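You operate a simulated robot arm through the tools that you are given. There is no shell and no other tool.

You run a simulated robot arm. Do the job below in one go: nothing can be reset, and whatever is moved stays where it is left.

## Task
Add about 90 ml of milk to the green mug's coffee and stir it in.
Fine: the milk is in the creamer; stir with the teaspoon; put creamer and spoon back. Set down upright: creamer.

The check looks at the end state, three seconds after you hand in, the way a careful person would. Anything else that was tipped, shoved, dropped, spilled or broken makes it a failure.

## Robot
A 6-joint arm with a two-finger gripper, fixed in place. Base frame: the origin is on the floor under the middle of its stand, x ahead of it, y to its left, z up. Lengths are in m, angles in rad, forces in N, time in s.
It reaches about 1.298 m from its shoulder. Its first joint turns from -2.601 to 2.601 rad. Payload 1.57 kg.
The TCP is the grasp point between the finger pads, 0.021 m short of the fingertips. In the tool frame z runs along the fingers and y along their closing line. The gripper opens to 0.07 m; its body begins 0.05 m behind the TCP.
Orientation is told as [roll, pitch, yaw] about the base's x, y, z axes, in that order, counted from this pose: with the fingers straight down and closing along the base's y, the tool's x points along the base's -x, its y along +y and its z along -z.

## Interface
- The arm moves only by the tool step_arm. Its argument "plan" is a list of rows, each a list of 3 entries, a list of its own where there are three numbers: the shift along the tool's x, y, z in m, then the turn, a rotation vector about the tool's x, y, z in degrees, then the opening, from 0 (shut) to 1 (fully open). In form: [[[dx, dy, dz], [rx, ry, rz], grip], ...]. A call has 1 to 20 rows; each row is the pose to reach, as a shift and turn from the pose commanded when the call began, along the tool's axes at that moment. Rows are played at 5 a second. More than 0.05 m and 0.15 rad between two rows, or a gripper value outside its range, and nothing of the call is played. A pose out of reach is approached as far as the arm can. The call stops where the force on the tool passes 40 N (or 10 N more than at its start, if that is more) or the arm is blocked; 0.2 s more then pass. The fingers move at their own pace (about 0.1037 m/s each) and stop on an object; they squeeze with about 30 N. The grip force told is the motor's: it shows also when the fingers shut on nothing. Time passes only in rows, and 0.2 s behind the last, so rows that repeat a pose let the fingers close. It gives the time, the measured TCP pose, the force on the tool (base axes), the opening and the grip force at its end, in the units of the frame above (readings bear some noise), with the torque about the TCP (base axes, N m) and any sound that the robot's microphone picked up.
- Cameras (640 x 400 px; columns grow to the right, rows downward): "scene" is fixed at [0.3987, 0.6488, 1.5325]; the picture's right is [0.51, 0.86, 0.00], its down [0.65, -0.39, -0.66] and it looks along [-0.56, 0.34, -0.75] (base axes); focal length 229 px, centre (320, 200). "wrist" rides on the gripper at [0.079, 0.004, -0.081] in the tool frame; the picture's right is [-0.05, 1.00, 0.00], its down [-0.67, -0.04, -0.75] and it looks along [-0.74, -0.04, 0.67] (tool axes); focal length 256 px, centre (320, 200). There is no depth. A picture from a camera that has moved, and an enlarged one, comes with that camera's place and axes in the base frame and with its lens.
- snapshot(camera): a new picture of that camera. The clock stands still meanwhile.
- slide_trunk(by): slides the trunk up (or, below 0, down) by that many m; the arm rides with it, the base frame stays. It gives what a move gives, with no picture.
- zoom(camera, box): a new picture of the part [left, top, right, bottom] of that camera's present view, enlarged. The clock stands still meanwhile.
- job_done(): hands the job in; it is judged then, once.

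Nothing tells you positions but the pictures and the camera data. Unless the task says otherwise, let go and move clear before handing in.

The tools are called after "Emit:" by a JSON object that holds its "api" and its "payload". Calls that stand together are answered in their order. step_arm: Moves the arm, as the interface text tells. Its arguments: {"type":"object","properties":{"plan":{"type":"array","items":{"type":"array"}}},"required":["plan"]} The other tools are called the same way: slide_trunk (by) moves the trunk up or down; snapshot (camera) takes a picture; zoom (camera, box) takes an enlarged picture of a part of a camera's view; job_done () hands the job in.

At the start:

```text
t: 0.0
ee_pos: [0.0751, 0.7178, 1.2754]
tcp_rot: [0.0, 0.0, 0.001]
contact_force: [-0.3, -0.7, -0.8]
moment: [0.0, -0.05, 0.01]
gripper_width: 0.0701
gripper_force: 0.1
trunk travel left (down, up): [-0.957, 0.013]
```

scene: 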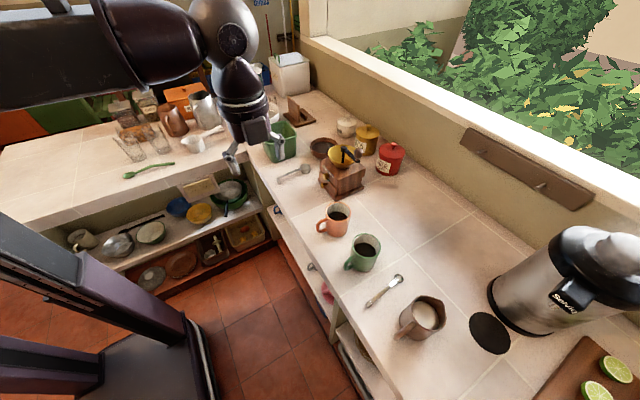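
wrist: 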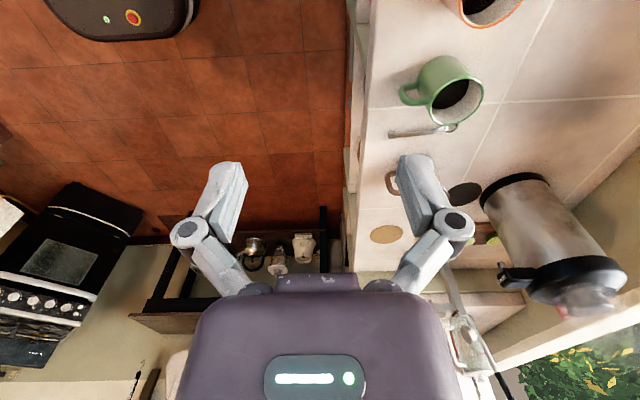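

I see the counter along the +y side with an orange mug, the green mug, a spoon, and a creamer jug with milk. First I'll take close-up looks to locate everything.

Emit:
{"api": "zoom", "payload": {"camera": "scene", "box": [300, 180, 460, 360]}}

Emit:
{"api": "zoom", "payload": {"camera": "wrist", "box": [360, 0, 560, 260]}}

Emit:
{"api": "zoom", "payload": {"camera": "scene", "box": [220, 90, 420, 220]}}

```text
2.22 times, centred on (380, 270) of scene
camera zoom: at [0.3987, 0.6488, 1.5325], right [0.51, 0.86, 0.0], down [0.65, -0.39, -0.66], along [-0.56, 0.34, -0.75], focal length 509 px, centre (187, 44)
```

zoom: 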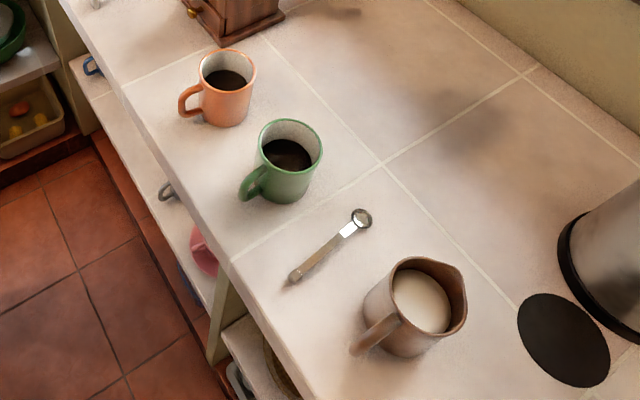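

```text
1.54 times, centred on (460, 130) of wrist
camera zoom: at [-0.0047, 0.7235, 1.3561], right [0.05, 1.0, 0.0], down [0.67, -0.04, 0.75], along [0.74, -0.04, -0.67], focal length 394 px, centre (105, 308)
```

zoom: 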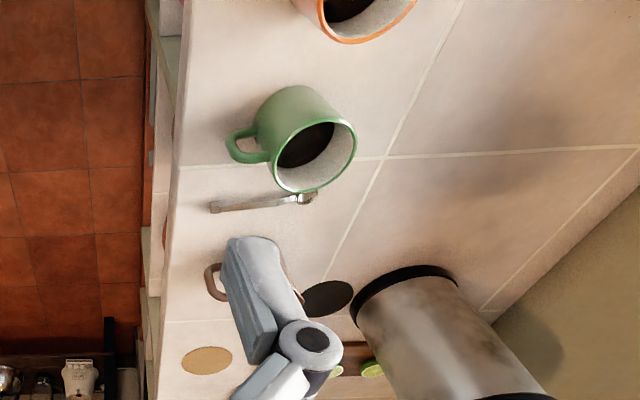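

```text
3.08 times, centred on (320, 155) of scene
camera zoom: at [0.3987, 0.6488, 1.5325], right [0.51, 0.86, 0.0], down [0.65, -0.39, -0.66], along [-0.56, 0.34, -0.75], focal length 704 px, centre (320, 338)
```

zoom: 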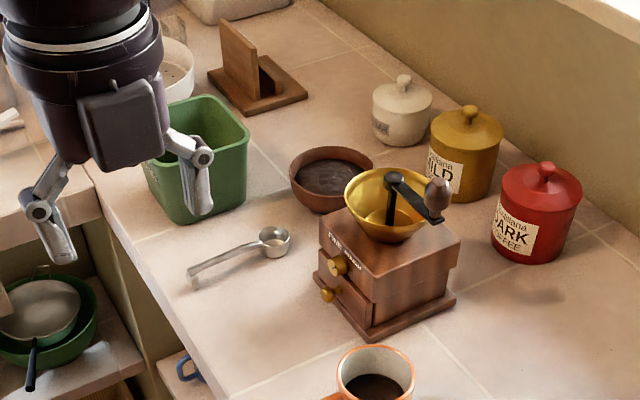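

I estimate the green mug's rim at about (0.19, 0.92, 0.98), with the creamer and spoon further along +x. I'll turn the gripper to yaw 90° so the wrist camera looks over the counter for a better view.

Emit:
{"api": "step_arm", "payload": {"plan": [[[-0.011, 0.003, 0], [0, 0, -8.2], 1], [[-0.022, 0.006, 0], [0, 0, -16.4], 1], [[-0.033, 0.009, 0], [0, 0, -24.6], 1], [[-0.044, 0.012, 0], [0, 0, -32.8], 1], [[-0.055, 0.015, 0], [0, 0, -41], 1], [[-0.066, 0.018, 0], [0, 0, -49.2], 1], [[-0.077, 0.021, 0], [0, 0, -57.4], 1], [[-0.088, 0.024, 0], [0, 0, -65.6], 1], [[-0.1, 0.027, 0], [0, 0, -73.8], 1], [[-0.112, 0.03, 0], [0, 0, -82], 1], [[-0.125, 0.03, 0], [0, 0, -90], 1]]}}

Emit:
{"api": "snapshot", "payload": {"camera": "wrist"}}

Emit:
{"api": "snapshot", "payload": {"camera": "scene"}}

```text
t: 2.4
ee_pos: [0.2005, 0.7475, 1.2755]
tcp_rot: [0.0, 0.0, 1.573]
contact_force: [0.1, -0.2, -0.5]
moment: [0.0, 0.02, 0.0]
gripper_width: 0.07
gripper_force: 0.0
trunk travel left (down, up): [-0.957, 0.013]
```

```text
taken
camera wrist: at [0.196, 0.6698, 1.3561], right [-1.0, 0.05, 0.0], down [0.03, 0.67, 0.74], along [0.04, 0.74, -0.67], focal length 256 px, centre (320, 200)
```

wrist: 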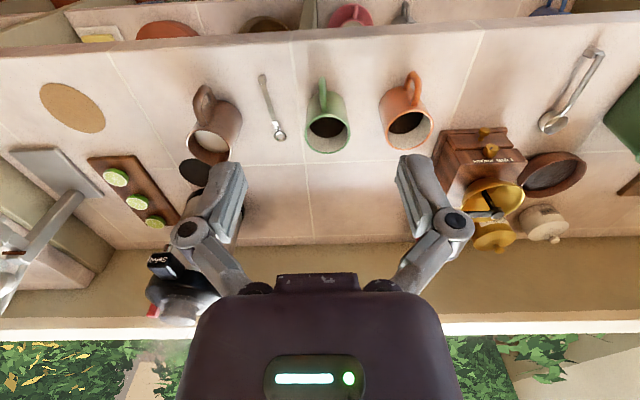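

```text
taken
```

scene: 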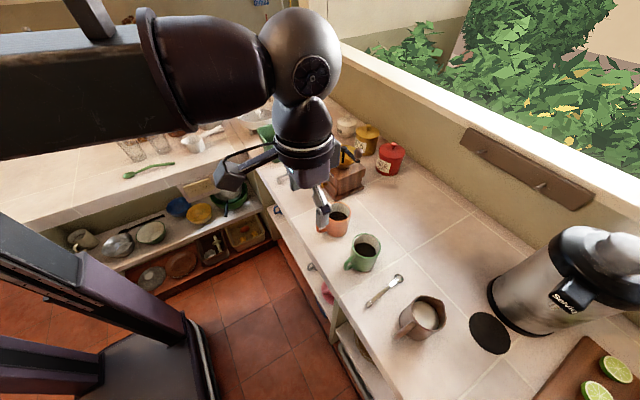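

The wrist camera now sees creamer, spoon, and mug with handles pointing toward the robot (-y). I'll zoom in to measure.

Emit:
{"api": "zoom", "payload": {"camera": "wrist", "box": [180, 60, 300, 180]}}

Emit:
{"api": "zoom", "payload": {"camera": "wrist", "box": [280, 60, 440, 180]}}

Emit:
{"api": "zoom", "payload": {"camera": "scene", "box": [360, 260, 460, 350]}}

Emit:
{"api": "zoom", "payload": {"camera": "scene", "box": [310, 190, 410, 280]}}

```text
3.33 times, centred on (240, 120) of wrist
camera zoom: at [0.196, 0.6698, 1.3561], right [-1.0, 0.05, 0.0], down [0.03, 0.67, 0.74], along [0.04, 0.74, -0.67], focal length 853 px, centre (587, 467)
```

zoom: 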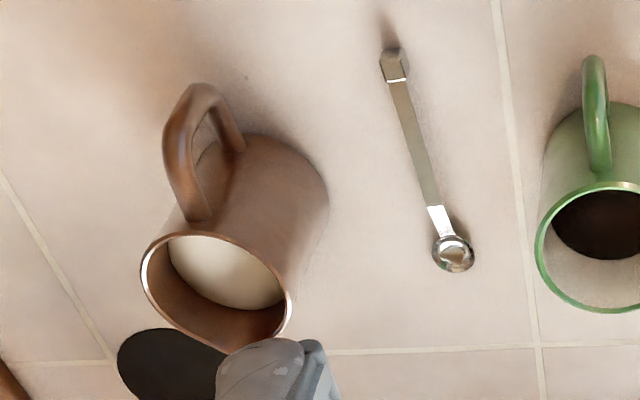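

```text
3.33 times, centred on (360, 120) of wrist
camera zoom: at [0.196, 0.6698, 1.3561], right [-1.0, 0.05, 0.0], down [0.03, 0.67, 0.74], along [0.04, 0.74, -0.67], focal length 853 px, centre (187, 467)
```

zoom: 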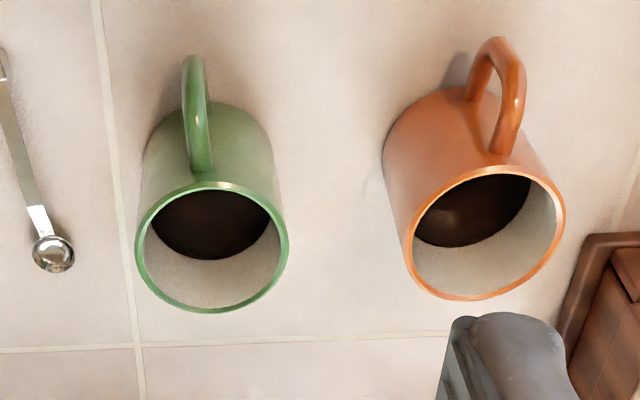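

```text
4.44 times, centred on (410, 305) of scene
camera zoom: at [0.3987, 0.6488, 1.5325], right [0.51, 0.86, 0.0], down [0.65, -0.39, -0.66], along [-0.56, 0.34, -0.75], focal length 1017 px, centre (-80, -267)
```

zoom: 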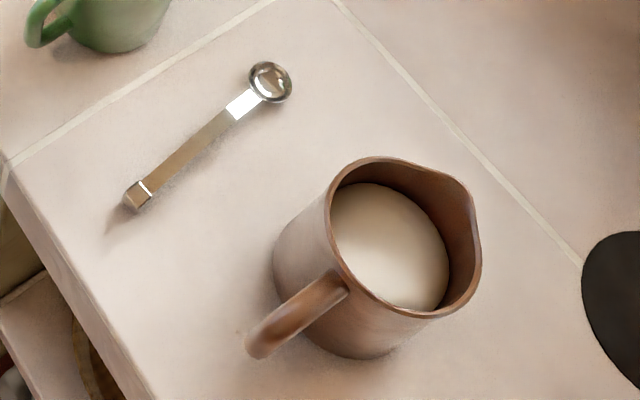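

```text
4.44 times, centred on (360, 235) of scene
camera zoom: at [0.3987, 0.6488, 1.5325], right [0.51, 0.86, 0.0], down [0.65, -0.39, -0.66], along [-0.56, 0.34, -0.75], focal length 1017 px, centre (142, 44)
```

zoom: 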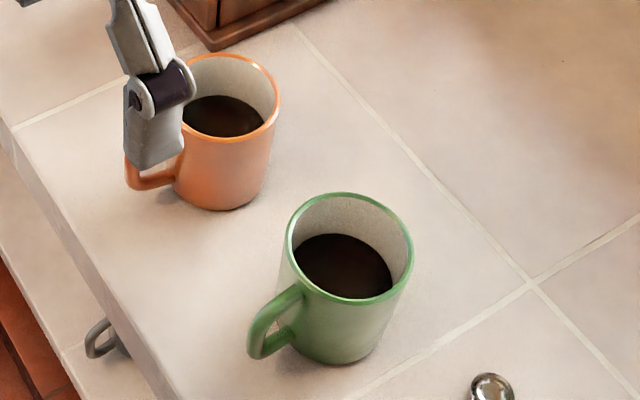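

Measured so far: mug rim centre ≈ (0.196, 0.916, 0.988), counter z ≈ 0.896, creamer centre ≈ (0.399, 0.924) with its handle toward −y and spout toward +y. I'll flip the gripper to yaw −90° so the camera is on top when I approach the handles from the robot's side.

Emit:
{"api": "step_arm", "payload": {"plan": [[[0, 0, 0], [0, 0, 8.5], 1], [[0, 0, 0], [0, 0, 17], 1], [[0, 0, 0], [0, 0, 25.5], 1], [[0, 0, 0], [0, 0, 34], 1], [[0, 0, 0], [0, 0, 42.5], 1], [[0, 0, 0], [0, 0, 51], 1], [[0, 0, 0], [0, 0, 59.5], 1], [[0, 0, 0], [0, 0, 68], 1], [[0, 0, 0], [0, 0, 76.5], 1], [[0, 0, 0], [0, 0, 85], 1], [[0, 0, 0], [0, 0, 93.5], 1], [[0, 0, 0], [0, 0, 102], 1], [[0, 0, 0], [0, 0, 110.5], 1], [[0, 0, 0], [0, 0, 119], 1], [[0, 0, 0], [0, 0, 127.5], 1], [[0, 0, 0], [0, 0, 136], 1], [[0, 0, 0], [0, 0, 144.5], 1], [[0, 0, 0], [0, 0, 153], 1], [[0, 0, 0], [0, 0, 161.5], 1], [[0, 0, 0], [0, 0, 170], 1]]}}

```text
t: 6.6
ee_pos: [0.2002, 0.7468, 1.2767]
tcp_rot: [0.0, 0.0, -1.4]
contact_force: [-0.6, 1.2, 0.0]
moment: [0.01, -0.02, 0.0]
gripper_width: 0.0699
gripper_force: 0.0
trunk travel left (down, up): [-0.957, 0.013]
```

Emit:
{"api": "step_arm", "payload": {"plan": [[[-0.0168, 0.0377, 0], [0, 0, 5], 1], [[-0.0336, 0.0753, 0], [0, 0, 10], 1], [[-0.0504, 0.113, 0], [0, 0, 10], 1], [[-0.0672, 0.1506, 0], [0, 0, 10], 1], [[-0.084, 0.1883, 0], [0, 0, 10], 1], [[-0.084, 0.1883, 0], [0, 0, 10], 1]]}}

```text
t: 8.0
ee_pos: [0.3992, 0.6984, 1.2768]
tcp_rot: [0.001, -0.001, -1.573]
contact_force: [-0.1, 0.7, -0.5]
moment: [-0.02, -0.02, 0.0]
gripper_width: 0.07
gripper_force: 0.1
trunk travel left (down, up): [-0.957, 0.013]
```

Emit:
{"api": "step_arm", "payload": {"plan": [[[0, 0, 0], [0, 7.5, 0], 1], [[0, 0, 0], [0, 15, 0], 1], [[0, 0, 0], [0, 22.5, 0], 1], [[0, 0, 0.01], [0, 30, 0], 1], [[0, 0, 0.03], [0, 37.5, 0], 1], [[0, 0, 0.05], [0, 45, 0], 1], [[0, 0, 0.07], [0, 52.5, 0], 1], [[0, 0, 0.09], [0, 60, 0], 1], [[0, 0, 0.1], [0, 60, 0], 1]]}}

Emit:
{"api": "snapshot", "payload": {"camera": "wrist"}}

Emit:
{"api": "snapshot", "payload": {"camera": "scene"}}

```text
t: 10.0
ee_pos: [0.3994, 0.6954, 1.368]
tcp_rot: [0.003, 1.047, -1.57]
contact_force: [-0.1, -0.3, -1.5]
moment: [0.03, 0.02, 0.01]
gripper_width: 0.0701
gripper_force: 0.1
out of reach, approached as far as the arm can: row 2, 3, 4, 5, 6, 7, 8, 9
trunk travel left (down, up): [-0.957, 0.013]
```

```text
taken
camera wrist: at [0.403, 0.6664, 1.4773], right [1.0, -0.03, -0.05], down [-0.04, -0.98, -0.2], along [-0.04, 0.21, -0.98], focal length 256 px, centre (320, 200)
```

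wrist: 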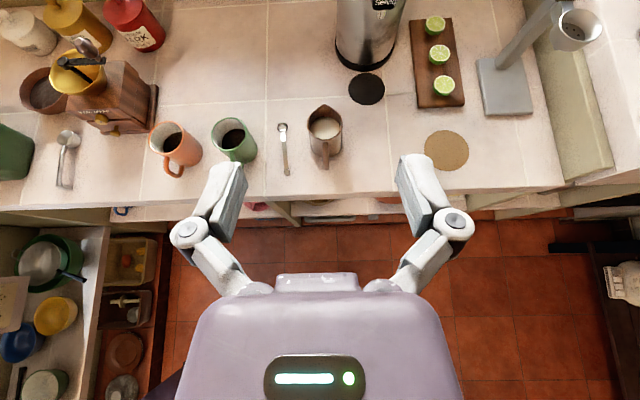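

```text
taken
```

scene: 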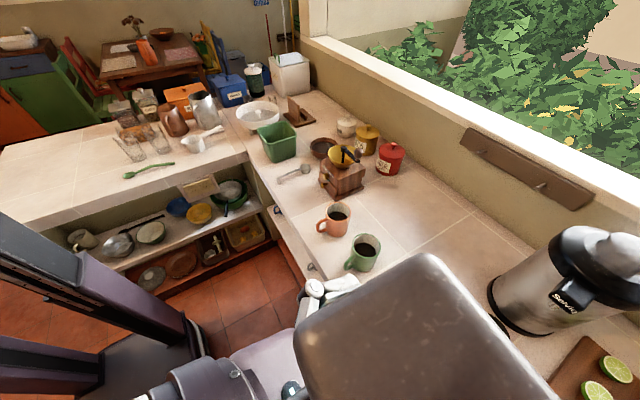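

The 60° pitch was reached, but the arm couldn't get as low as commanded with the trunk this high. I'll lower the trunk some, since the gripper is still in front of and above the counter.

Emit:
{"api": "slide_trunk", "payload": {"by": -0.2}}

Emit:
{"api": "snapshot", "payload": {"camera": "scene"}}

Emit:
{"api": "snapshot", "payload": {"camera": "wrist"}}

```text
t: 12.2
ee_pos: [0.399, 0.6957, 1.1693]
tcp_rot: [-0.001, 1.045, -1.571]
contact_force: [0.1, -0.1, -0.2]
moment: [0.01, 0.01, 0.0]
gripper_width: 0.0698
gripper_force: 0.1
trunk travel left (down, up): [-0.757, 0.213]
```

```text
taken
```

scene: 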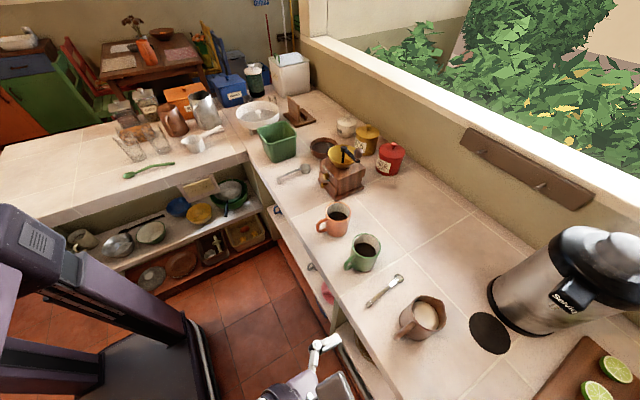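

```text
taken
camera wrist: at [0.4029, 0.6662, 1.2773], right [1.0, -0.03, -0.05], down [-0.04, -0.98, -0.2], along [-0.04, 0.2, -0.98], focal length 256 px, centre (320, 200)
```

wrist: 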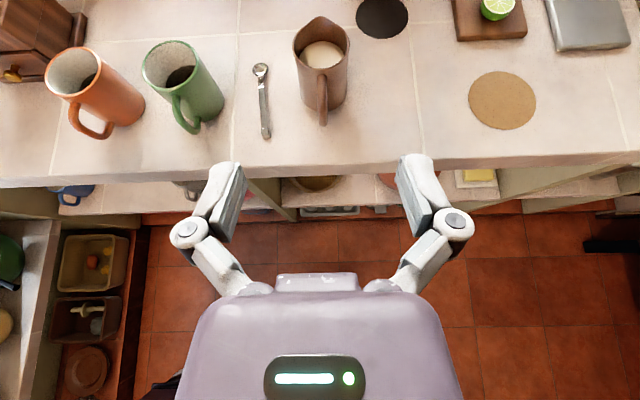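

Good top view of the creamer handle now. I'll zoom in for an accurate handle and spoon location.

Emit:
{"api": "zoom", "payload": {"camera": "wrist", "box": [270, 5, 380, 135]}}

Emit:
{"api": "zoom", "payload": {"camera": "wrist", "box": [220, 50, 300, 150]}}

Emit:
{"api": "zoom", "payload": {"camera": "wrist", "box": [120, 30, 240, 140]}}

```text
3.08 times, centred on (325, 70) of wrist
camera zoom: at [0.4029, 0.6662, 1.2773], right [1.0, -0.03, -0.05], down [-0.04, -0.98, -0.2], along [-0.04, 0.2, -0.98], focal length 788 px, centre (305, 600)
```

zoom: 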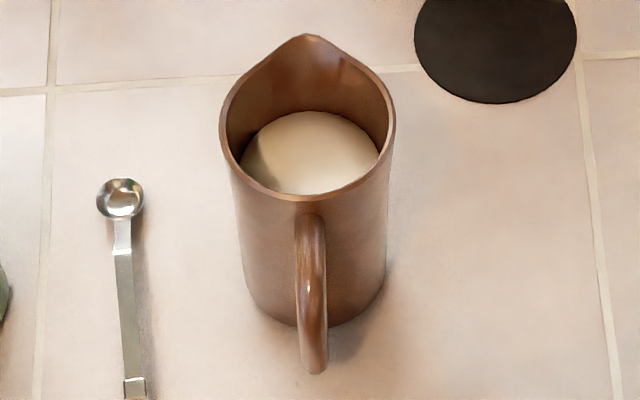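

```text
4.00 times, centred on (260, 100) of wrist
camera zoom: at [0.4029, 0.6662, 1.2773], right [1.0, -0.03, -0.05], down [-0.04, -0.98, -0.2], along [-0.04, 0.2, -0.98], focal length 1024 px, centre (560, 600)
```

zoom: 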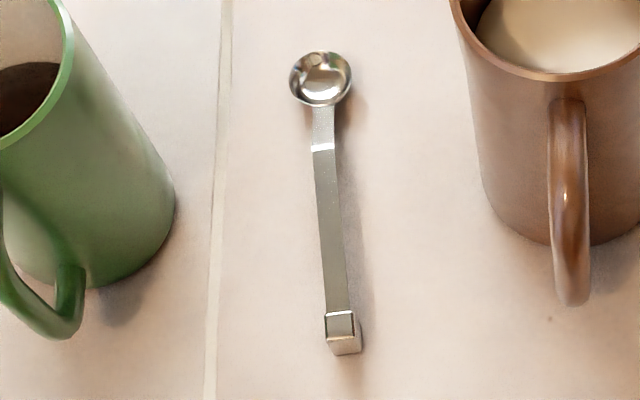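

```text
3.64 times, centred on (180, 85) of wrist
camera zoom: at [0.4029, 0.6662, 1.2773], right [1.0, -0.03, -0.05], down [-0.04, -0.98, -0.2], along [-0.04, 0.2, -0.98], focal length 931 px, centre (829, 618)
```

zoom: 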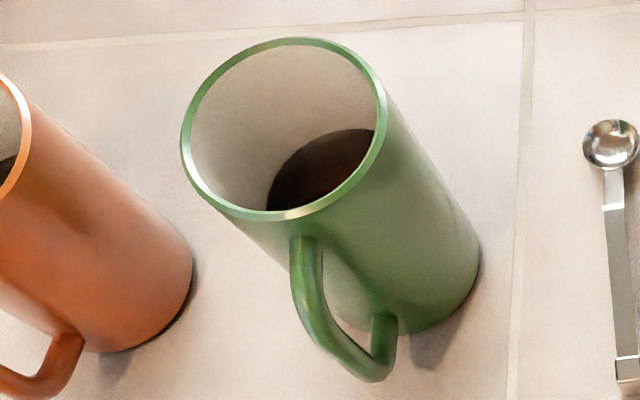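

Handle plane is at x ≈ 0.397, outer bar at y ≈ 0.85, z ≈ 0.93–0.97. Moving to a pre-grasp point in front of the handle with the 60° pitch.

Emit:
{"api": "step_arm", "payload": {"plan": [[[-0.0242, -0.0005, 0.0326], [0, 0, 0], 1], [[-0.0484, -0.001, 0.0651], [0, 0, 0], 1], [[-0.0727, -0.0015, 0.0977], [0, 0, 0], 1], [[-0.0969, -0.002, 0.1302], [0, 0, 0], 1], [[-0.0969, -0.002, 0.1302], [0, 0, 0], 1]]}}

Emit:
{"api": "snapshot", "payload": {"camera": "wrist"}}

```text
t: 13.4
ee_pos: [0.3981, 0.7582, 1.1689]
tcp_rot: [0.0, 1.046, -1.571]
contact_force: [-0.4, 0.8, -0.6]
moment: [0.0, -0.03, 0.02]
gripper_width: 0.0701
gripper_force: 0.1
out of reach, approached as far as the arm can: row 1, 2, 3, 4, 5
trunk travel left (down, up): [-0.757, 0.213]
```

```text
taken
camera wrist: at [0.4015, 0.7297, 1.2773], right [1.0, -0.03, -0.05], down [-0.04, -0.98, -0.2], along [-0.04, 0.2, -0.98], focal length 256 px, centre (320, 200)
```

wrist: 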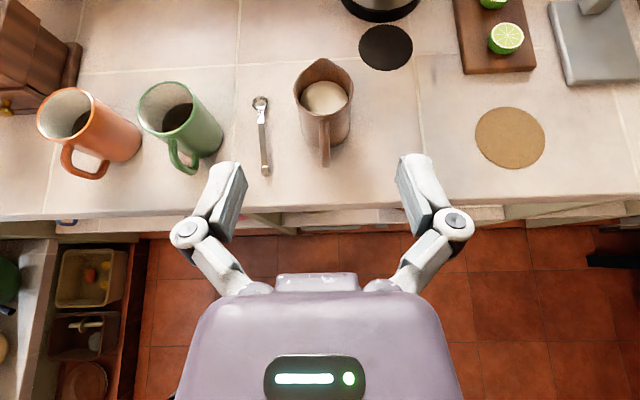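

The lower limit moves with the trunk, so lowering the trunk further is the way to reach handle height. The gripper is still in front of the counter edge, so this descent is clear.

Emit:
{"api": "slide_trunk", "payload": {"by": -0.13}}

Emit:
{"api": "snapshot", "payload": {"camera": "wrist"}}

Emit:
{"api": "snapshot", "payload": {"camera": "scene"}}

```text
t: 14.9
ee_pos: [0.3968, 0.7585, 1.038]
tcp_rot: [0.0, 1.048, -1.571]
contact_force: [-0.3, -0.1, -0.3]
moment: [0.02, 0.02, 0.0]
gripper_width: 0.0697
gripper_force: 0.1
trunk travel left (down, up): [-0.627, 0.343]
```

```text
taken
camera wrist: at [0.4017, 0.7298, 1.1472], right [1.0, -0.03, -0.05], down [-0.04, -0.98, -0.2], along [-0.04, 0.2, -0.98], focal length 256 px, centre (320, 200)
```

wrist: 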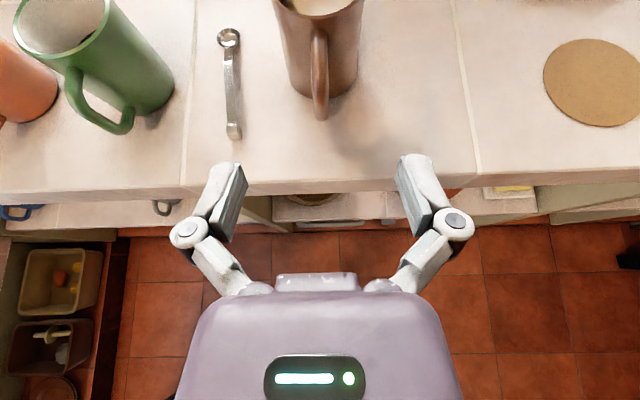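

```text
taken
```

scene: 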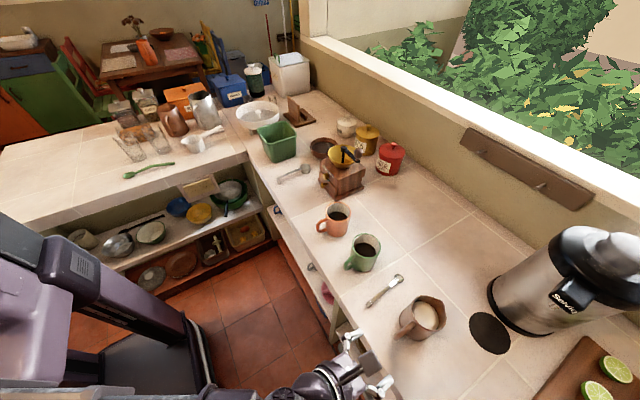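

Emit:
{"api": "step_arm", "payload": {"plan": [[[0.0287, 0, -0.0253], [0, 0, 0], 1], [[0.0575, 0, -0.0505], [0, 0, 0], 1], [[0.0862, 0, -0.0758], [0, 0, 0], 1], [[0.1149, 0, -0.101], [0, 0, 0], 1], [[0.1149, 0, -0.101], [0, 0, 0], 1]]}}

```text
t: 16.1
ee_pos: [0.3972, 0.7294, 1.0389]
tcp_rot: [-0.001, 1.046, -1.571]
contact_force: [-0.4, -0.5, -0.6]
moment: [0.0, -0.01, 0.01]
gripper_width: 0.0699
gripper_force: 0.0
out of reach, approached as far as the arm can: row 1, 2, 3, 4, 5
trunk travel left (down, up): [-0.627, 0.343]
```

Emit:
{"api": "step_arm", "payload": {"plan": [[[0.0361, 0, -0.0208], [0, 0, 0], 1], [[0.0722, 0, -0.0417], [0, 0, 0], 1], [[0.1083, 0, -0.0625], [0, 0, 0], 1], [[0.1443, 0, -0.0833], [0, 0, 0], 1], [[0.1804, 0, -0.1042], [0, 0, 0], 1], [[0.2165, 0, -0.125], [0, 0, 0], 1], [[0.2165, 0, -0.125], [0, 0, 0], 1]]}}

```text
t: 17.8
ee_pos: [0.3978, 0.7292, 1.0386]
tcp_rot: [0.001, 1.046, -1.569]
contact_force: [0.1, -0.7, 0.1]
moment: [0.05, 0.0, 0.0]
gripper_width: 0.0702
gripper_force: 0.0
out of reach, approached as far as the arm can: row 1, 2, 3, 4, 5, 6, 7
trunk travel left (down, up): [-0.627, 0.343]
```

The TCP height only follows the trunk (the arm itself moves in the horizontal plane plus wrist rotation), so I'll use the trunk for height. Lowering to handle height, still in front of the counter edge.

Emit:
{"api": "slide_trunk", "payload": {"by": -0.084}}

Emit:
{"api": "step_arm", "payload": {"plan": [[[0, 0, 0], [0, 0, 0], 1]]}}

Emit:
{"api": "snapshot", "payload": {"camera": "wrist"}}

```text
t: 18.9
ee_pos: [0.3984, 0.7293, 0.9536]
tcp_rot: [0.0, 1.045, -1.573]
contact_force: [0.2, 0.0, -0.7]
moment: [-0.01, 0.02, 0.01]
gripper_width: 0.0697
gripper_force: 0.0
trunk travel left (down, up): [-0.543, 0.427]
```

```text
t: 19.4
ee_pos: [0.3999, 0.7294, 0.9539]
tcp_rot: [0.0, 1.045, -1.572]
contact_force: [0.2, 0.3, -0.6]
moment: [-0.02, 0.04, 0.01]
gripper_width: 0.0699
gripper_force: 0.1
trunk travel left (down, up): [-0.543, 0.427]
```

```text
taken
camera wrist: at [0.4015, 0.7001, 1.0632], right [1.0, -0.03, -0.05], down [-0.04, -0.98, -0.2], along [-0.04, 0.2, -0.98], focal length 256 px, centre (320, 200)
```

wrist: 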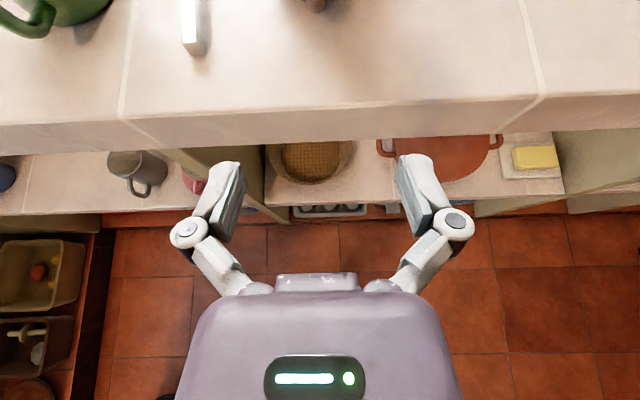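

Emit:
{"api": "step_arm", "payload": {"plan": [[[0.0145, 0, 0.0251], [0, 0, 0], 1], [[0.029, 0, 0.0502], [0, 0, 0], 1], [[0.029, 0, 0.0502], [0, 0, 0], 1]]}}

Emit:
{"api": "snapshot", "payload": {"camera": "wrist"}}

Emit:
{"api": "snapshot", "payload": {"camera": "scene"}}

```text
t: 20.1
ee_pos: [0.3971, 0.7888, 0.9541]
tcp_rot: [0.0, 1.045, -1.569]
contact_force: [0.5, 0.1, 0.4]
moment: [0.02, 0.04, 0.01]
gripper_width: 0.0699
gripper_force: 0.0
trunk travel left (down, up): [-0.543, 0.427]
```

```text
taken
camera wrist: at [0.4013, 0.7591, 1.0632], right [1.0, -0.03, -0.05], down [-0.04, -0.98, -0.2], along [-0.04, 0.2, -0.98], focal length 256 px, centre (320, 200)
```

wrist: 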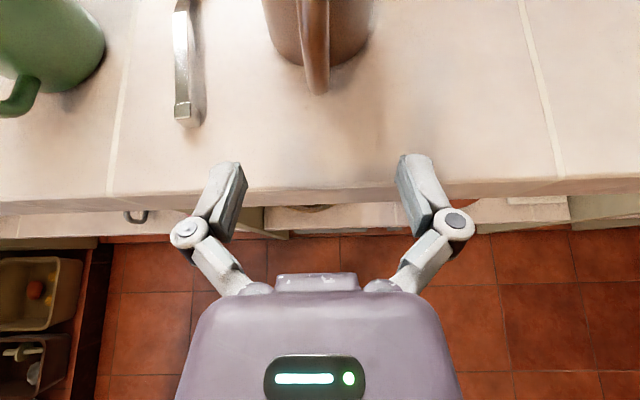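

```text
taken
```

scene: 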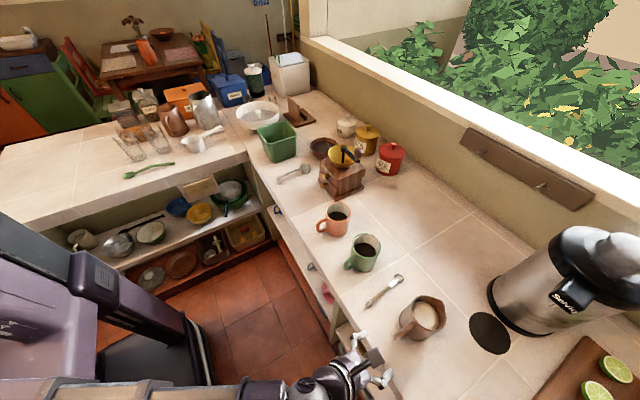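

Emit:
{"api": "step_arm", "payload": {"plan": [[[0.01, -0.001, 0.0173], [0, 0, 0], 1], [[0.02, -0.001, 0.0346], [0, 0, 0], 1], [[0.025, -0.001, 0.0433], [0, 0, 0], 1], [[0.025, -0.001, 0.0433], [0, 0, 0], 1]]}}

Emit:
{"api": "snapshot", "payload": {"camera": "wrist"}}

Emit:
{"api": "zoom", "payload": {"camera": "scene", "box": [340, 270, 460, 400]}}

```text
t: 21.1
ee_pos: [0.3976, 0.838, 0.9545]
tcp_rot: [-0.001, 1.046, -1.57]
contact_force: [-0.4, 0.7, -0.4]
moment: [0.03, 0.04, 0.05]
gripper_width: 0.0699
gripper_force: 0.0
trunk travel left (down, up): [-0.543, 0.427]
```

```text
taken
camera wrist: at [0.4008, 0.8083, 1.0631], right [1.0, -0.03, -0.05], down [-0.04, -0.98, -0.2], along [-0.04, 0.2, -0.98], focal length 256 px, centre (320, 200)
```

wrist: 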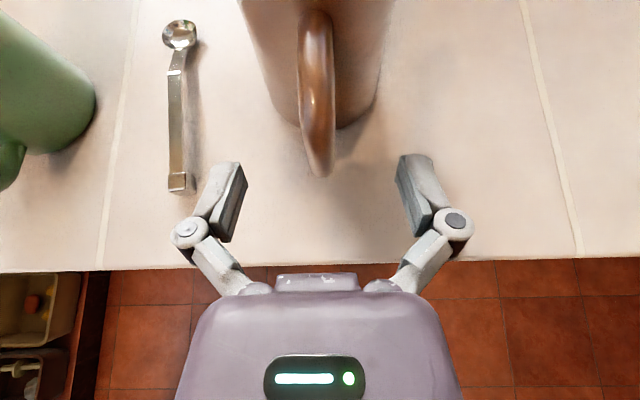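

```text
3.08 times, centred on (400, 335) of scene
camera zoom: at [0.3987, 0.6488, 1.5325], right [0.51, 0.86, 0.0], down [0.65, -0.39, -0.66], along [-0.56, 0.34, -0.75], focal length 704 px, centre (74, -215)
```

zoom: 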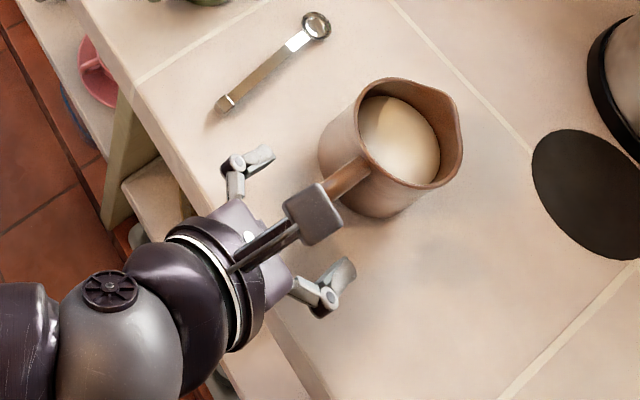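

Emit:
{"api": "step_arm", "payload": {"plan": [[[0.0055, -0.0005, 0.0095], [0, 0, 0], 1], [[0.011, -0.0005, 0.019], [0, 0, 0], 1], [[0.011, -0.0005, 0.019], [0, 0, 0], 1]]}}

Emit:
{"api": "snapshot", "payload": {"camera": "wrist"}}

```text
t: 21.9
ee_pos: [0.3966, 0.8591, 0.9551]
tcp_rot: [-0.001, 1.048, -1.571]
contact_force: [0.1, 0.9, -0.7]
moment: [0.02, 0.02, 0.02]
gripper_width: 0.07
gripper_force: 0.0
trunk travel left (down, up): [-0.543, 0.427]
```

```text
taken
camera wrist: at [0.3999, 0.8301, 1.0632], right [1.0, -0.03, -0.05], down [-0.04, -0.98, -0.2], along [-0.04, 0.21, -0.98], focal length 256 px, centre (320, 200)
```

wrist: 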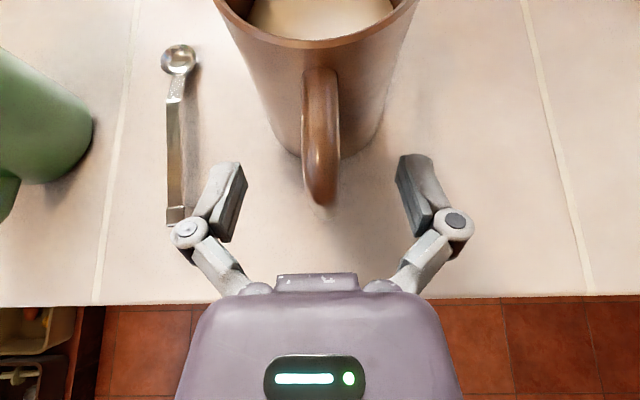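

The handle is centred between the fingers. Closing the grip.

Emit:
{"api": "step_arm", "payload": {"plan": [[[0, 0, 0], [0, 0, 0], 0.5], [[0, 0, 0], [0, 0, 0], 0], [[0, 0, 0], [0, 0, 0], 0], [[0, 0, 0], [0, 0, 0], 0], [[0, 0, 0], [0, 0, 0], 0]]}}

Emit:
{"api": "snapshot", "payload": {"camera": "wrist"}}

Emit:
{"api": "zoom", "payload": {"camera": "scene", "box": [340, 270, 460, 400]}}

```text
t: 23.1
ee_pos: [0.3961, 0.8596, 0.9549]
tcp_rot: [0.002, 1.047, -1.572]
contact_force: [1.0, -3.4, 4.6]
moment: [0.3, 0.01, -0.01]
gripper_width: 0.0114
gripper_force: 29.8
trunk travel left (down, up): [-0.543, 0.427]
```

```text
taken
camera wrist: at [0.4, 0.8293, 1.0638], right [1.0, -0.03, -0.05], down [-0.04, -0.98, -0.2], along [-0.04, 0.21, -0.98], focal length 256 px, centre (320, 200)
```

wrist: 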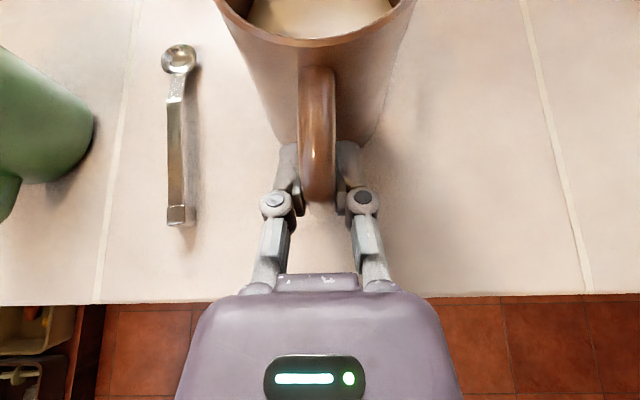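

```text
3.08 times, centred on (400, 335) of scene
camera zoom: at [0.3987, 0.6488, 1.5325], right [0.51, 0.86, 0.0], down [0.65, -0.39, -0.66], along [-0.56, 0.34, -0.75], focal length 704 px, centre (74, -215)
```

zoom: 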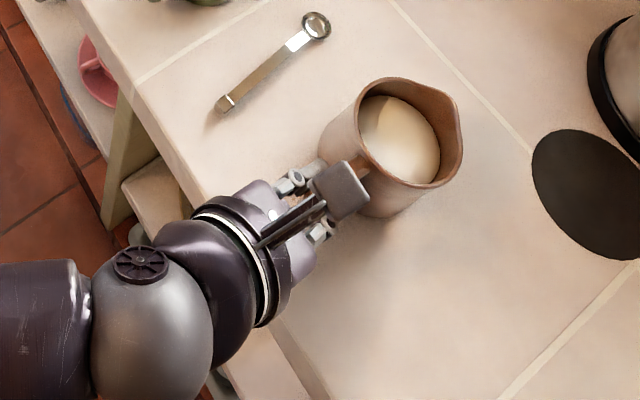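

Gripped at 11 mm width. Lift just a little first to check that the creamer doesn't slip or tilt.

Emit:
{"api": "slide_trunk", "payload": {"by": 0.015}}

Emit:
{"api": "zoom", "payload": {"camera": "scene", "box": [340, 270, 460, 400]}}

Emit:
{"api": "snapshot", "payload": {"camera": "wrist"}}

```text
t: 23.8
ee_pos: [0.3951, 0.8603, 0.9684]
tcp_rot: [-0.001, 1.045, -1.572]
contact_force: [-0.1, -0.5, -4.4]
moment: [-0.3, 0.0, 0.0]
gripper_width: 0.0112
gripper_force: 29.7
trunk travel left (down, up): [-0.558, 0.412]
```

```text
3.08 times, centred on (400, 335) of scene
camera zoom: at [0.3987, 0.6488, 1.5325], right [0.51, 0.86, 0.0], down [0.65, -0.39, -0.66], along [-0.56, 0.34, -0.75], focal length 704 px, centre (74, -215)
```

zoom: 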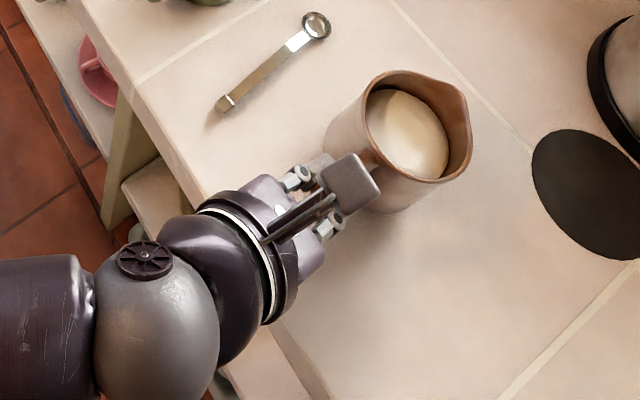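

```text
taken
camera wrist: at [0.4002, 0.8306, 1.0776], right [1.0, -0.03, -0.05], down [-0.04, -0.98, -0.2], along [-0.04, 0.2, -0.98], focal length 256 px, centre (320, 200)
```

wrist: 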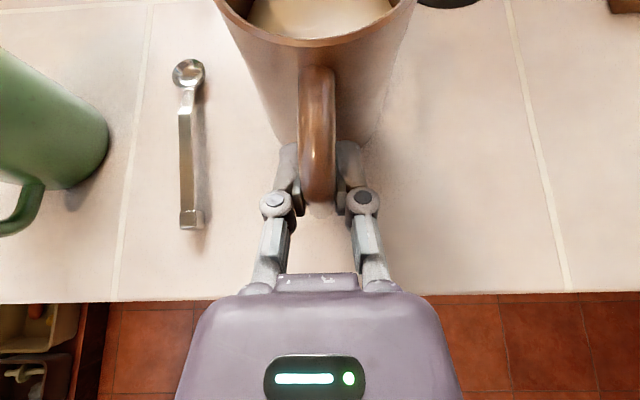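

Stable: the creamer stays upright and weighs about 4 N. Raising it well clear of everything.

Emit:
{"api": "slide_trunk", "payload": {"by": 0.1}}

Emit:
{"api": "slide_trunk", "payload": {"by": 0.1}}

Emit:
{"api": "snapshot", "payload": {"camera": "wrist"}}

Emit:
{"api": "snapshot", "payload": {"camera": "scene"}}

```text
t: 25.1
ee_pos: [0.3956, 0.8597, 1.0689]
tcp_rot: [0.001, 1.045, -1.57]
contact_force: [-0.2, -0.4, -5.3]
moment: [-0.35, 0.01, -0.01]
gripper_width: 0.0113
gripper_force: 29.8
trunk travel left (down, up): [-0.658, 0.312]
```

```text
t: 26.4
ee_pos: [0.3966, 0.8595, 1.1699]
tcp_rot: [-0.002, 1.047, -1.572]
contact_force: [-0.8, -1.4, -5.3]
moment: [-0.31, 0.04, -0.02]
gripper_width: 0.0113
gripper_force: 30.1
trunk travel left (down, up): [-0.758, 0.212]
```

```text
taken
camera wrist: at [0.4002, 0.8306, 1.2776], right [1.0, -0.03, -0.05], down [-0.04, -0.98, -0.2], along [-0.04, 0.2, -0.98], focal length 256 px, centre (320, 200)
```

wrist: 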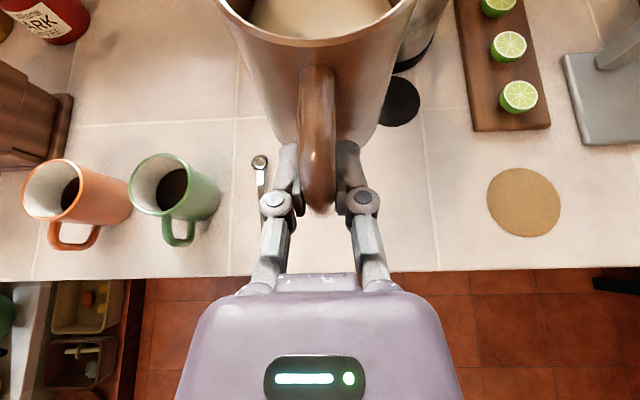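

```text
taken
```

scene: 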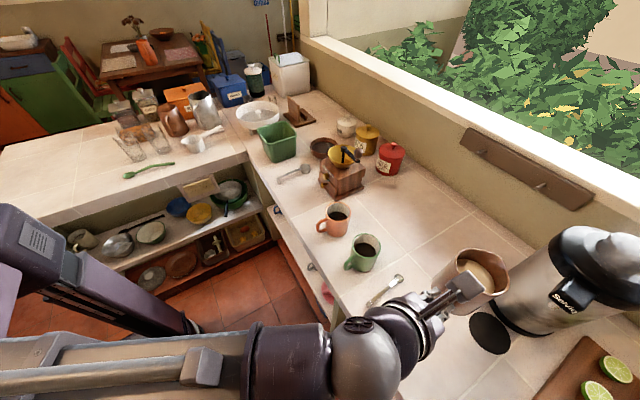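

Held well. I'll take several force readings to establish the full weight before pouring.

Emit:
{"api": "step_arm", "payload": {"plan": [[[0, 0, 0], [0, 0, 0], 0]]}}

Emit:
{"api": "step_arm", "payload": {"plan": [[[0, 0, 0], [0, 0, 0], 0]]}}

Emit:
{"api": "step_arm", "payload": {"plan": [[[0, 0, 0], [0, 0, 0], 0]]}}

Emit:
{"api": "step_arm", "payload": {"plan": [[[0, 0, 0], [0, 0, 0], 0]]}}

Emit:
{"api": "step_arm", "payload": {"plan": [[[0, 0, 0], [0, 0, 0], 0]]}}

Emit:
{"api": "step_arm", "payload": {"plan": [[[0, 0, 0], [0, 0, 0], 0]]}}

Emit:
{"api": "step_arm", "payload": {"plan": [[[0, 0, 0], [0, 0, 0], 0]]}}

Emit:
{"api": "step_arm", "payload": {"plan": [[[0, 0, 0], [0, 0, 0], 0]]}}

Emit:
{"api": "zoom", "payload": {"camera": "wrist", "box": [200, 0, 440, 140]}}

Emit:
{"api": "zoom", "payload": {"camera": "scene", "box": [420, 230, 530, 320]}}

```text
t: 26.8
ee_pos: [0.396, 0.8592, 1.1695]
tcp_rot: [0.001, 1.046, -1.57]
contact_force: [0.5, 0.4, -4.8]
moment: [-0.29, 0.03, 0.0]
gripper_width: 0.0113
gripper_force: 30.4
trunk travel left (down, up): [-0.758, 0.212]
```

```text
t: 27.2
ee_pos: [0.3965, 0.8594, 1.1684]
tcp_rot: [0.0, 1.045, -1.573]
contact_force: [0.8, 1.0, -4.5]
moment: [-0.29, 0.02, -0.02]
gripper_width: 0.0114
gripper_force: 29.2
trunk travel left (down, up): [-0.758, 0.212]
```

```text
t: 27.6
ee_pos: [0.3968, 0.8594, 1.1686]
tcp_rot: [0.0, 1.046, -1.571]
contact_force: [-0.1, 0.9, -5.6]
moment: [-0.33, 0.0, 0.02]
gripper_width: 0.0114
gripper_force: 30.1
trunk travel left (down, up): [-0.758, 0.212]
```

```text
t: 28.0
ee_pos: [0.3958, 0.8583, 1.1683]
tcp_rot: [-0.001, 1.045, -1.571]
contact_force: [0.4, 1.0, -5.2]
moment: [-0.28, -0.01, 0.01]
gripper_width: 0.0115
gripper_force: 31.0
trunk travel left (down, up): [-0.758, 0.212]
```

```text
t: 28.4
ee_pos: [0.3971, 0.8601, 1.1699]
tcp_rot: [0.0, 1.046, -1.571]
contact_force: [-0.3, -0.2, -4.8]
moment: [-0.31, 0.0, 0.0]
gripper_width: 0.0113
gripper_force: 29.7
trunk travel left (down, up): [-0.758, 0.212]
```

```text
t: 28.8
ee_pos: [0.3961, 0.8589, 1.1687]
tcp_rot: [0.001, 1.044, -1.57]
contact_force: [0.0, 0.3, -4.8]
moment: [-0.31, -0.03, -0.02]
gripper_width: 0.0112
gripper_force: 30.1
trunk travel left (down, up): [-0.758, 0.212]
```

```text
t: 29.2
ee_pos: [0.3965, 0.8599, 1.1688]
tcp_rot: [0.0, 1.044, -1.57]
contact_force: [0.5, 0.1, -5.5]
moment: [-0.3, 0.02, 0.0]
gripper_width: 0.011
gripper_force: 30.0
trunk travel left (down, up): [-0.758, 0.212]
```

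```text
t: 29.6
ee_pos: [0.397, 0.8598, 1.1698]
tcp_rot: [0.0, 1.045, -1.57]
contact_force: [-0.5, 0.0, -4.1]
moment: [-0.29, 0.02, -0.02]
gripper_width: 0.0114
gripper_force: 30.1
trunk travel left (down, up): [-0.758, 0.212]
```

```text
2.67 times, centred on (320, 70) of wrist
camera zoom: at [0.4002, 0.8304, 1.2778], right [1.0, -0.03, -0.05], down [-0.04, -0.98, -0.2], along [-0.04, 0.2, -0.98], focal length 683 px, centre (320, 547)
```

zoom: 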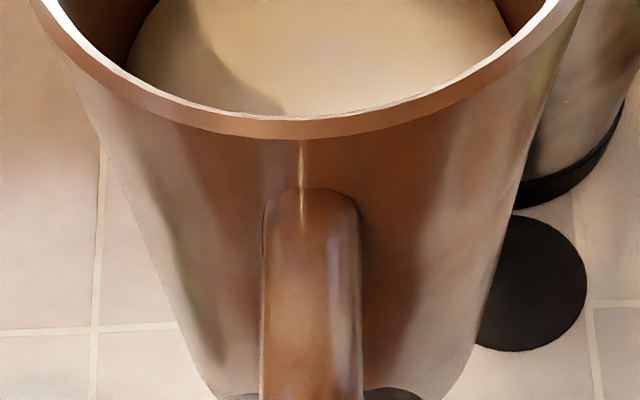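

```text
4.44 times, centred on (475, 275) of scene
camera zoom: at [0.3987, 0.6488, 1.5325], right [0.51, 0.86, 0.0], down [0.65, -0.39, -0.66], along [-0.56, 0.34, -0.75], focal length 1017 px, centre (-369, -133)
```

zoom: 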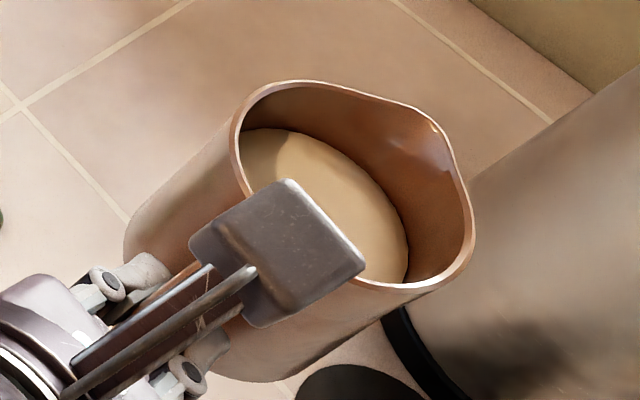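

Baseline: Fz ≈ −5.0 N, Mx ≈ −0.306 N·m. Now carry the upright creamer above the mug's near side, gently.

Emit:
{"api": "slide_trunk", "payload": {"by": 0.012}}

Emit:
{"api": "step_arm", "payload": {"plan": [[[-0.0024, -0.0127, -0.0042], [0, 0, 0], 0], [[-0.0072, -0.0381, -0.0125], [0, 0, 0], 0], [[-0.012, -0.0634, -0.0208], [0, 0, 0], 0], [[-0.0168, -0.0888, -0.0292], [0, 0, 0], 0], [[-0.0217, -0.1142, -0.0375], [0, 0, 0], 0], [[-0.0265, -0.1396, -0.0459], [0, 0, 0], 0], [[-0.0313, -0.165, -0.0542], [0, 0, 0], 0], [[-0.0361, -0.1903, -0.0625], [0, 0, 0], 0], [[-0.0385, -0.203, -0.0667], [0, 0, 0], 0], [[-0.0385, -0.203, -0.0667], [0, 0, 0], 0]]}}

Emit:
{"api": "snapshot", "payload": {"camera": "scene"}}

Emit:
{"api": "snapshot", "payload": {"camera": "wrist"}}

```text
t: 30.2
ee_pos: [0.3962, 0.8607, 1.1804]
tcp_rot: [0.0, 1.047, -1.572]
contact_force: [0.2, -0.4, -3.8]
moment: [-0.29, 0.01, 0.0]
gripper_width: 0.0115
gripper_force: 30.5
trunk travel left (down, up): [-0.77, 0.2]
```

```text
t: 32.4
ee_pos: [0.1937, 0.7821, 1.1813]
tcp_rot: [0.001, 1.047, -1.572]
contact_force: [-0.1, 0.3, -4.6]
moment: [-0.29, 0.02, -0.02]
gripper_width: 0.0113
gripper_force: 29.6
trunk travel left (down, up): [-0.77, 0.2]
```

```text
taken
```

scene: 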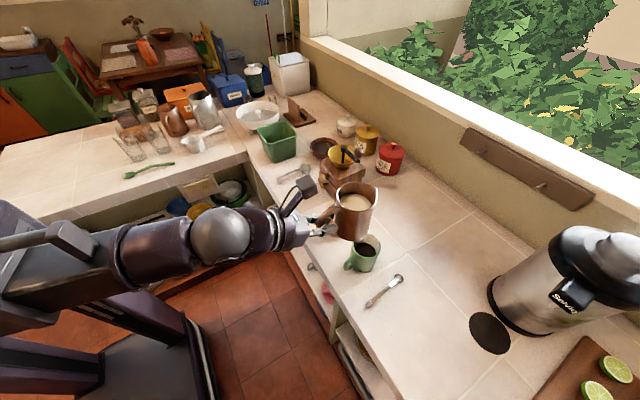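

```text
taken
camera wrist: at [0.1969, 0.7532, 1.2899], right [1.0, -0.03, -0.05], down [-0.04, -0.98, -0.2], along [-0.04, 0.2, -0.98], focal length 256 px, centre (320, 200)
```

wrist: 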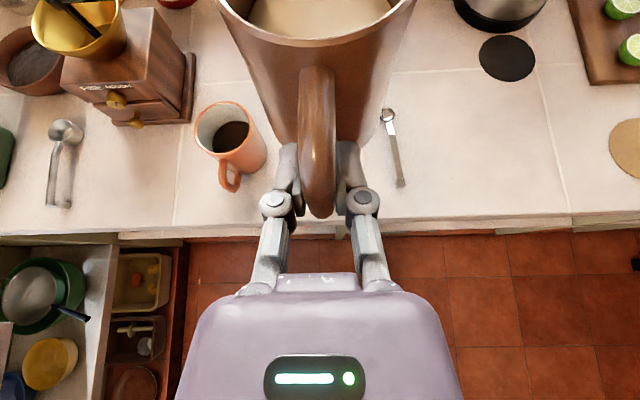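

Positioned with the spout above the mug's near half. Tilting to 30° (below the expected spill angle) and checking the alignment.

Emit:
{"api": "step_arm", "payload": {"plan": [[[-0.0092, 0, 0.0109], [0, -5, 0], 0], [[-0.0213, 0, 0.015], [0, -10, 0], 0], [[-0.0324, 0, 0.0195], [0, -15, 0], 0], [[-0.042, 0, 0.0243], [0, -20, 0], 0], [[-0.0504, 0, 0.0291], [0, -25, 0], 0], [[-0.0572, 0, 0.0344], [0, -30, 0], 0], [[-0.0572, 0, 0.0344], [0, -30, 0], 0]]}}

Emit:
{"api": "zoom", "payload": {"camera": "scene", "box": [290, 150, 450, 300]}}

Emit:
{"api": "snapshot", "payload": {"camera": "wrist"}}

```text
t: 34.0
ee_pos: [0.1922, 0.7832, 1.1145]
tcp_rot: [0.001, 0.521, -1.571]
contact_force: [-0.6, -0.3, -4.4]
moment: [-0.25, 0.02, -0.01]
gripper_width: 0.0113
gripper_force: 30.2
trunk travel left (down, up): [-0.77, 0.2]
```

```text
2.67 times, centred on (370, 225) of scene
camera zoom: at [0.3987, 0.6488, 1.5325], right [0.51, 0.86, 0.0], down [0.65, -0.39, -0.66], along [-0.56, 0.34, -0.75], focal length 610 px, centre (187, 133)
```

zoom: 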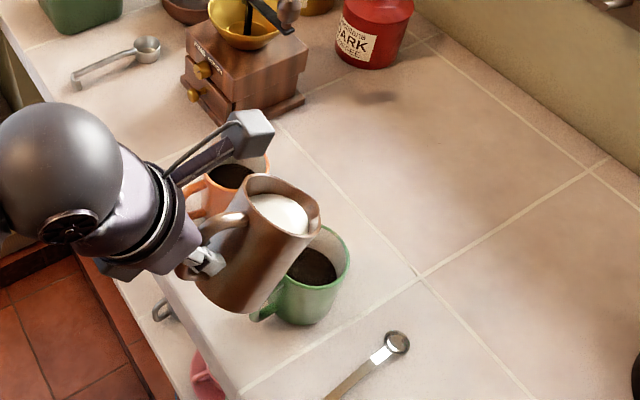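

```text
taken
camera wrist: at [0.1972, 0.8131, 1.2225], right [1.0, -0.05, -0.03], down [-0.04, -0.95, 0.31], along [-0.04, -0.31, -0.95], focal length 256 px, centre (320, 200)
```

wrist: 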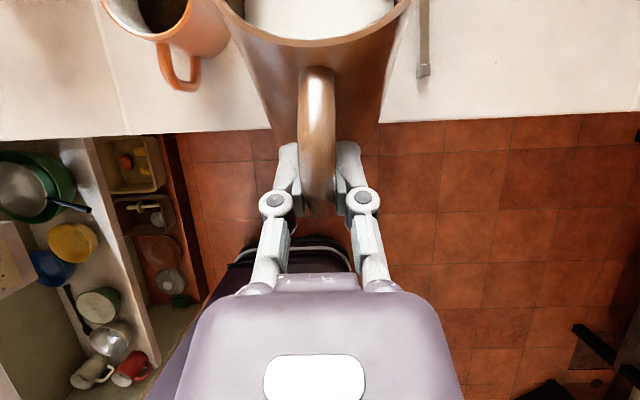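

Emit:
{"api": "zoom", "payload": {"camera": "scene", "box": [335, 205, 395, 260]}}

```text
7.27 times, centred on (365, 232) of scene
camera zoom: at [0.3987, 0.6488, 1.5325], right [0.51, 0.86, 0.0], down [0.65, -0.39, -0.66], along [-0.56, 0.34, -0.75], focal length 1665 px, centre (-7, -36)
```

zoom: 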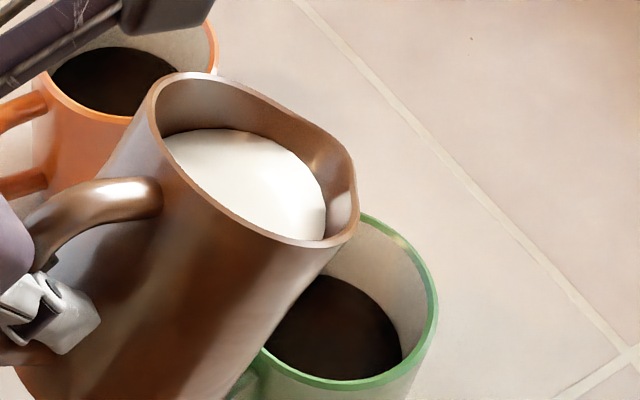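

Alignment is good; I'll nudge slightly forward and continue tilting in small increments, checking for flow.

Emit:
{"api": "step_arm", "payload": {"plan": [[[0.0015, -0.002, 0.0058], [0, -3, 0], 0], [[0.003, -0.004, 0.0116], [0, -6, 0], 0], [[0.003, -0.004, 0.0116], [0, -6, 0], 0]]}}

Emit:
{"api": "zoom", "payload": {"camera": "scene", "box": [335, 205, 395, 260]}}

```text
t: 34.8
ee_pos: [0.1899, 0.7925, 1.1043]
tcp_rot: [-0.001, 0.418, -1.572]
contact_force: [1.0, -0.1, -4.5]
moment: [-0.29, 0.0, 0.02]
gripper_width: 0.0114
gripper_force: 30.7
trunk travel left (down, up): [-0.77, 0.2]
```

```text
7.27 times, centred on (365, 232) of scene
camera zoom: at [0.3987, 0.6488, 1.5325], right [0.51, 0.86, 0.0], down [0.65, -0.39, -0.66], along [-0.56, 0.34, -0.75], focal length 1665 px, centre (-7, -36)
```

zoom: 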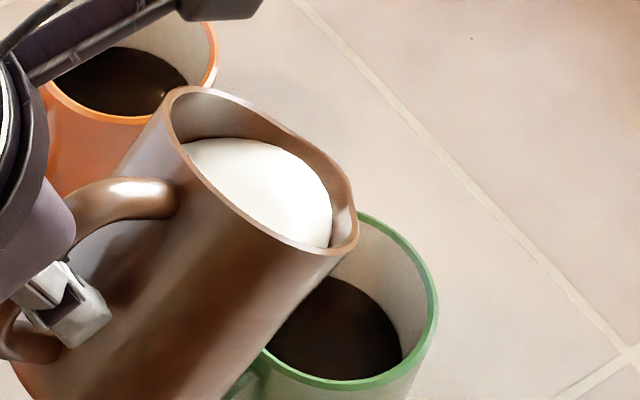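

Emit:
{"api": "step_arm", "payload": {"plan": [[[0.0001, 0, 0.0027], [0, -2, 0], 0], [[0.0002, 0, 0.0054], [0, -4, 0], 0], [[0.0002, 0, 0.0054], [0, -4, 0], 0]]}}

Emit:
{"api": "zoom", "payload": {"camera": "scene", "box": [335, 205, 395, 260]}}

```text
t: 35.6
ee_pos: [0.1894, 0.7941, 1.099]
tcp_rot: [0.001, 0.349, -1.571]
contact_force: [0.5, -0.2, -4.6]
moment: [-0.21, 0.03, -0.04]
gripper_width: 0.0112
gripper_force: 30.5
trunk travel left (down, up): [-0.77, 0.2]
```

```text
7.27 times, centred on (365, 232) of scene
camera zoom: at [0.3987, 0.6488, 1.5325], right [0.51, 0.86, 0.0], down [0.65, -0.39, -0.66], along [-0.56, 0.34, -0.75], focal length 1665 px, centre (-7, -36)
```

zoom: 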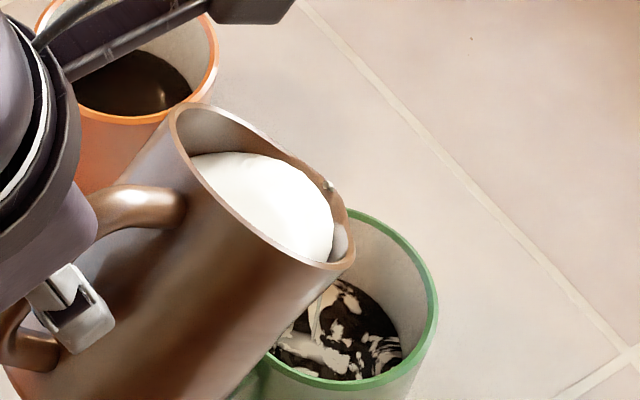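

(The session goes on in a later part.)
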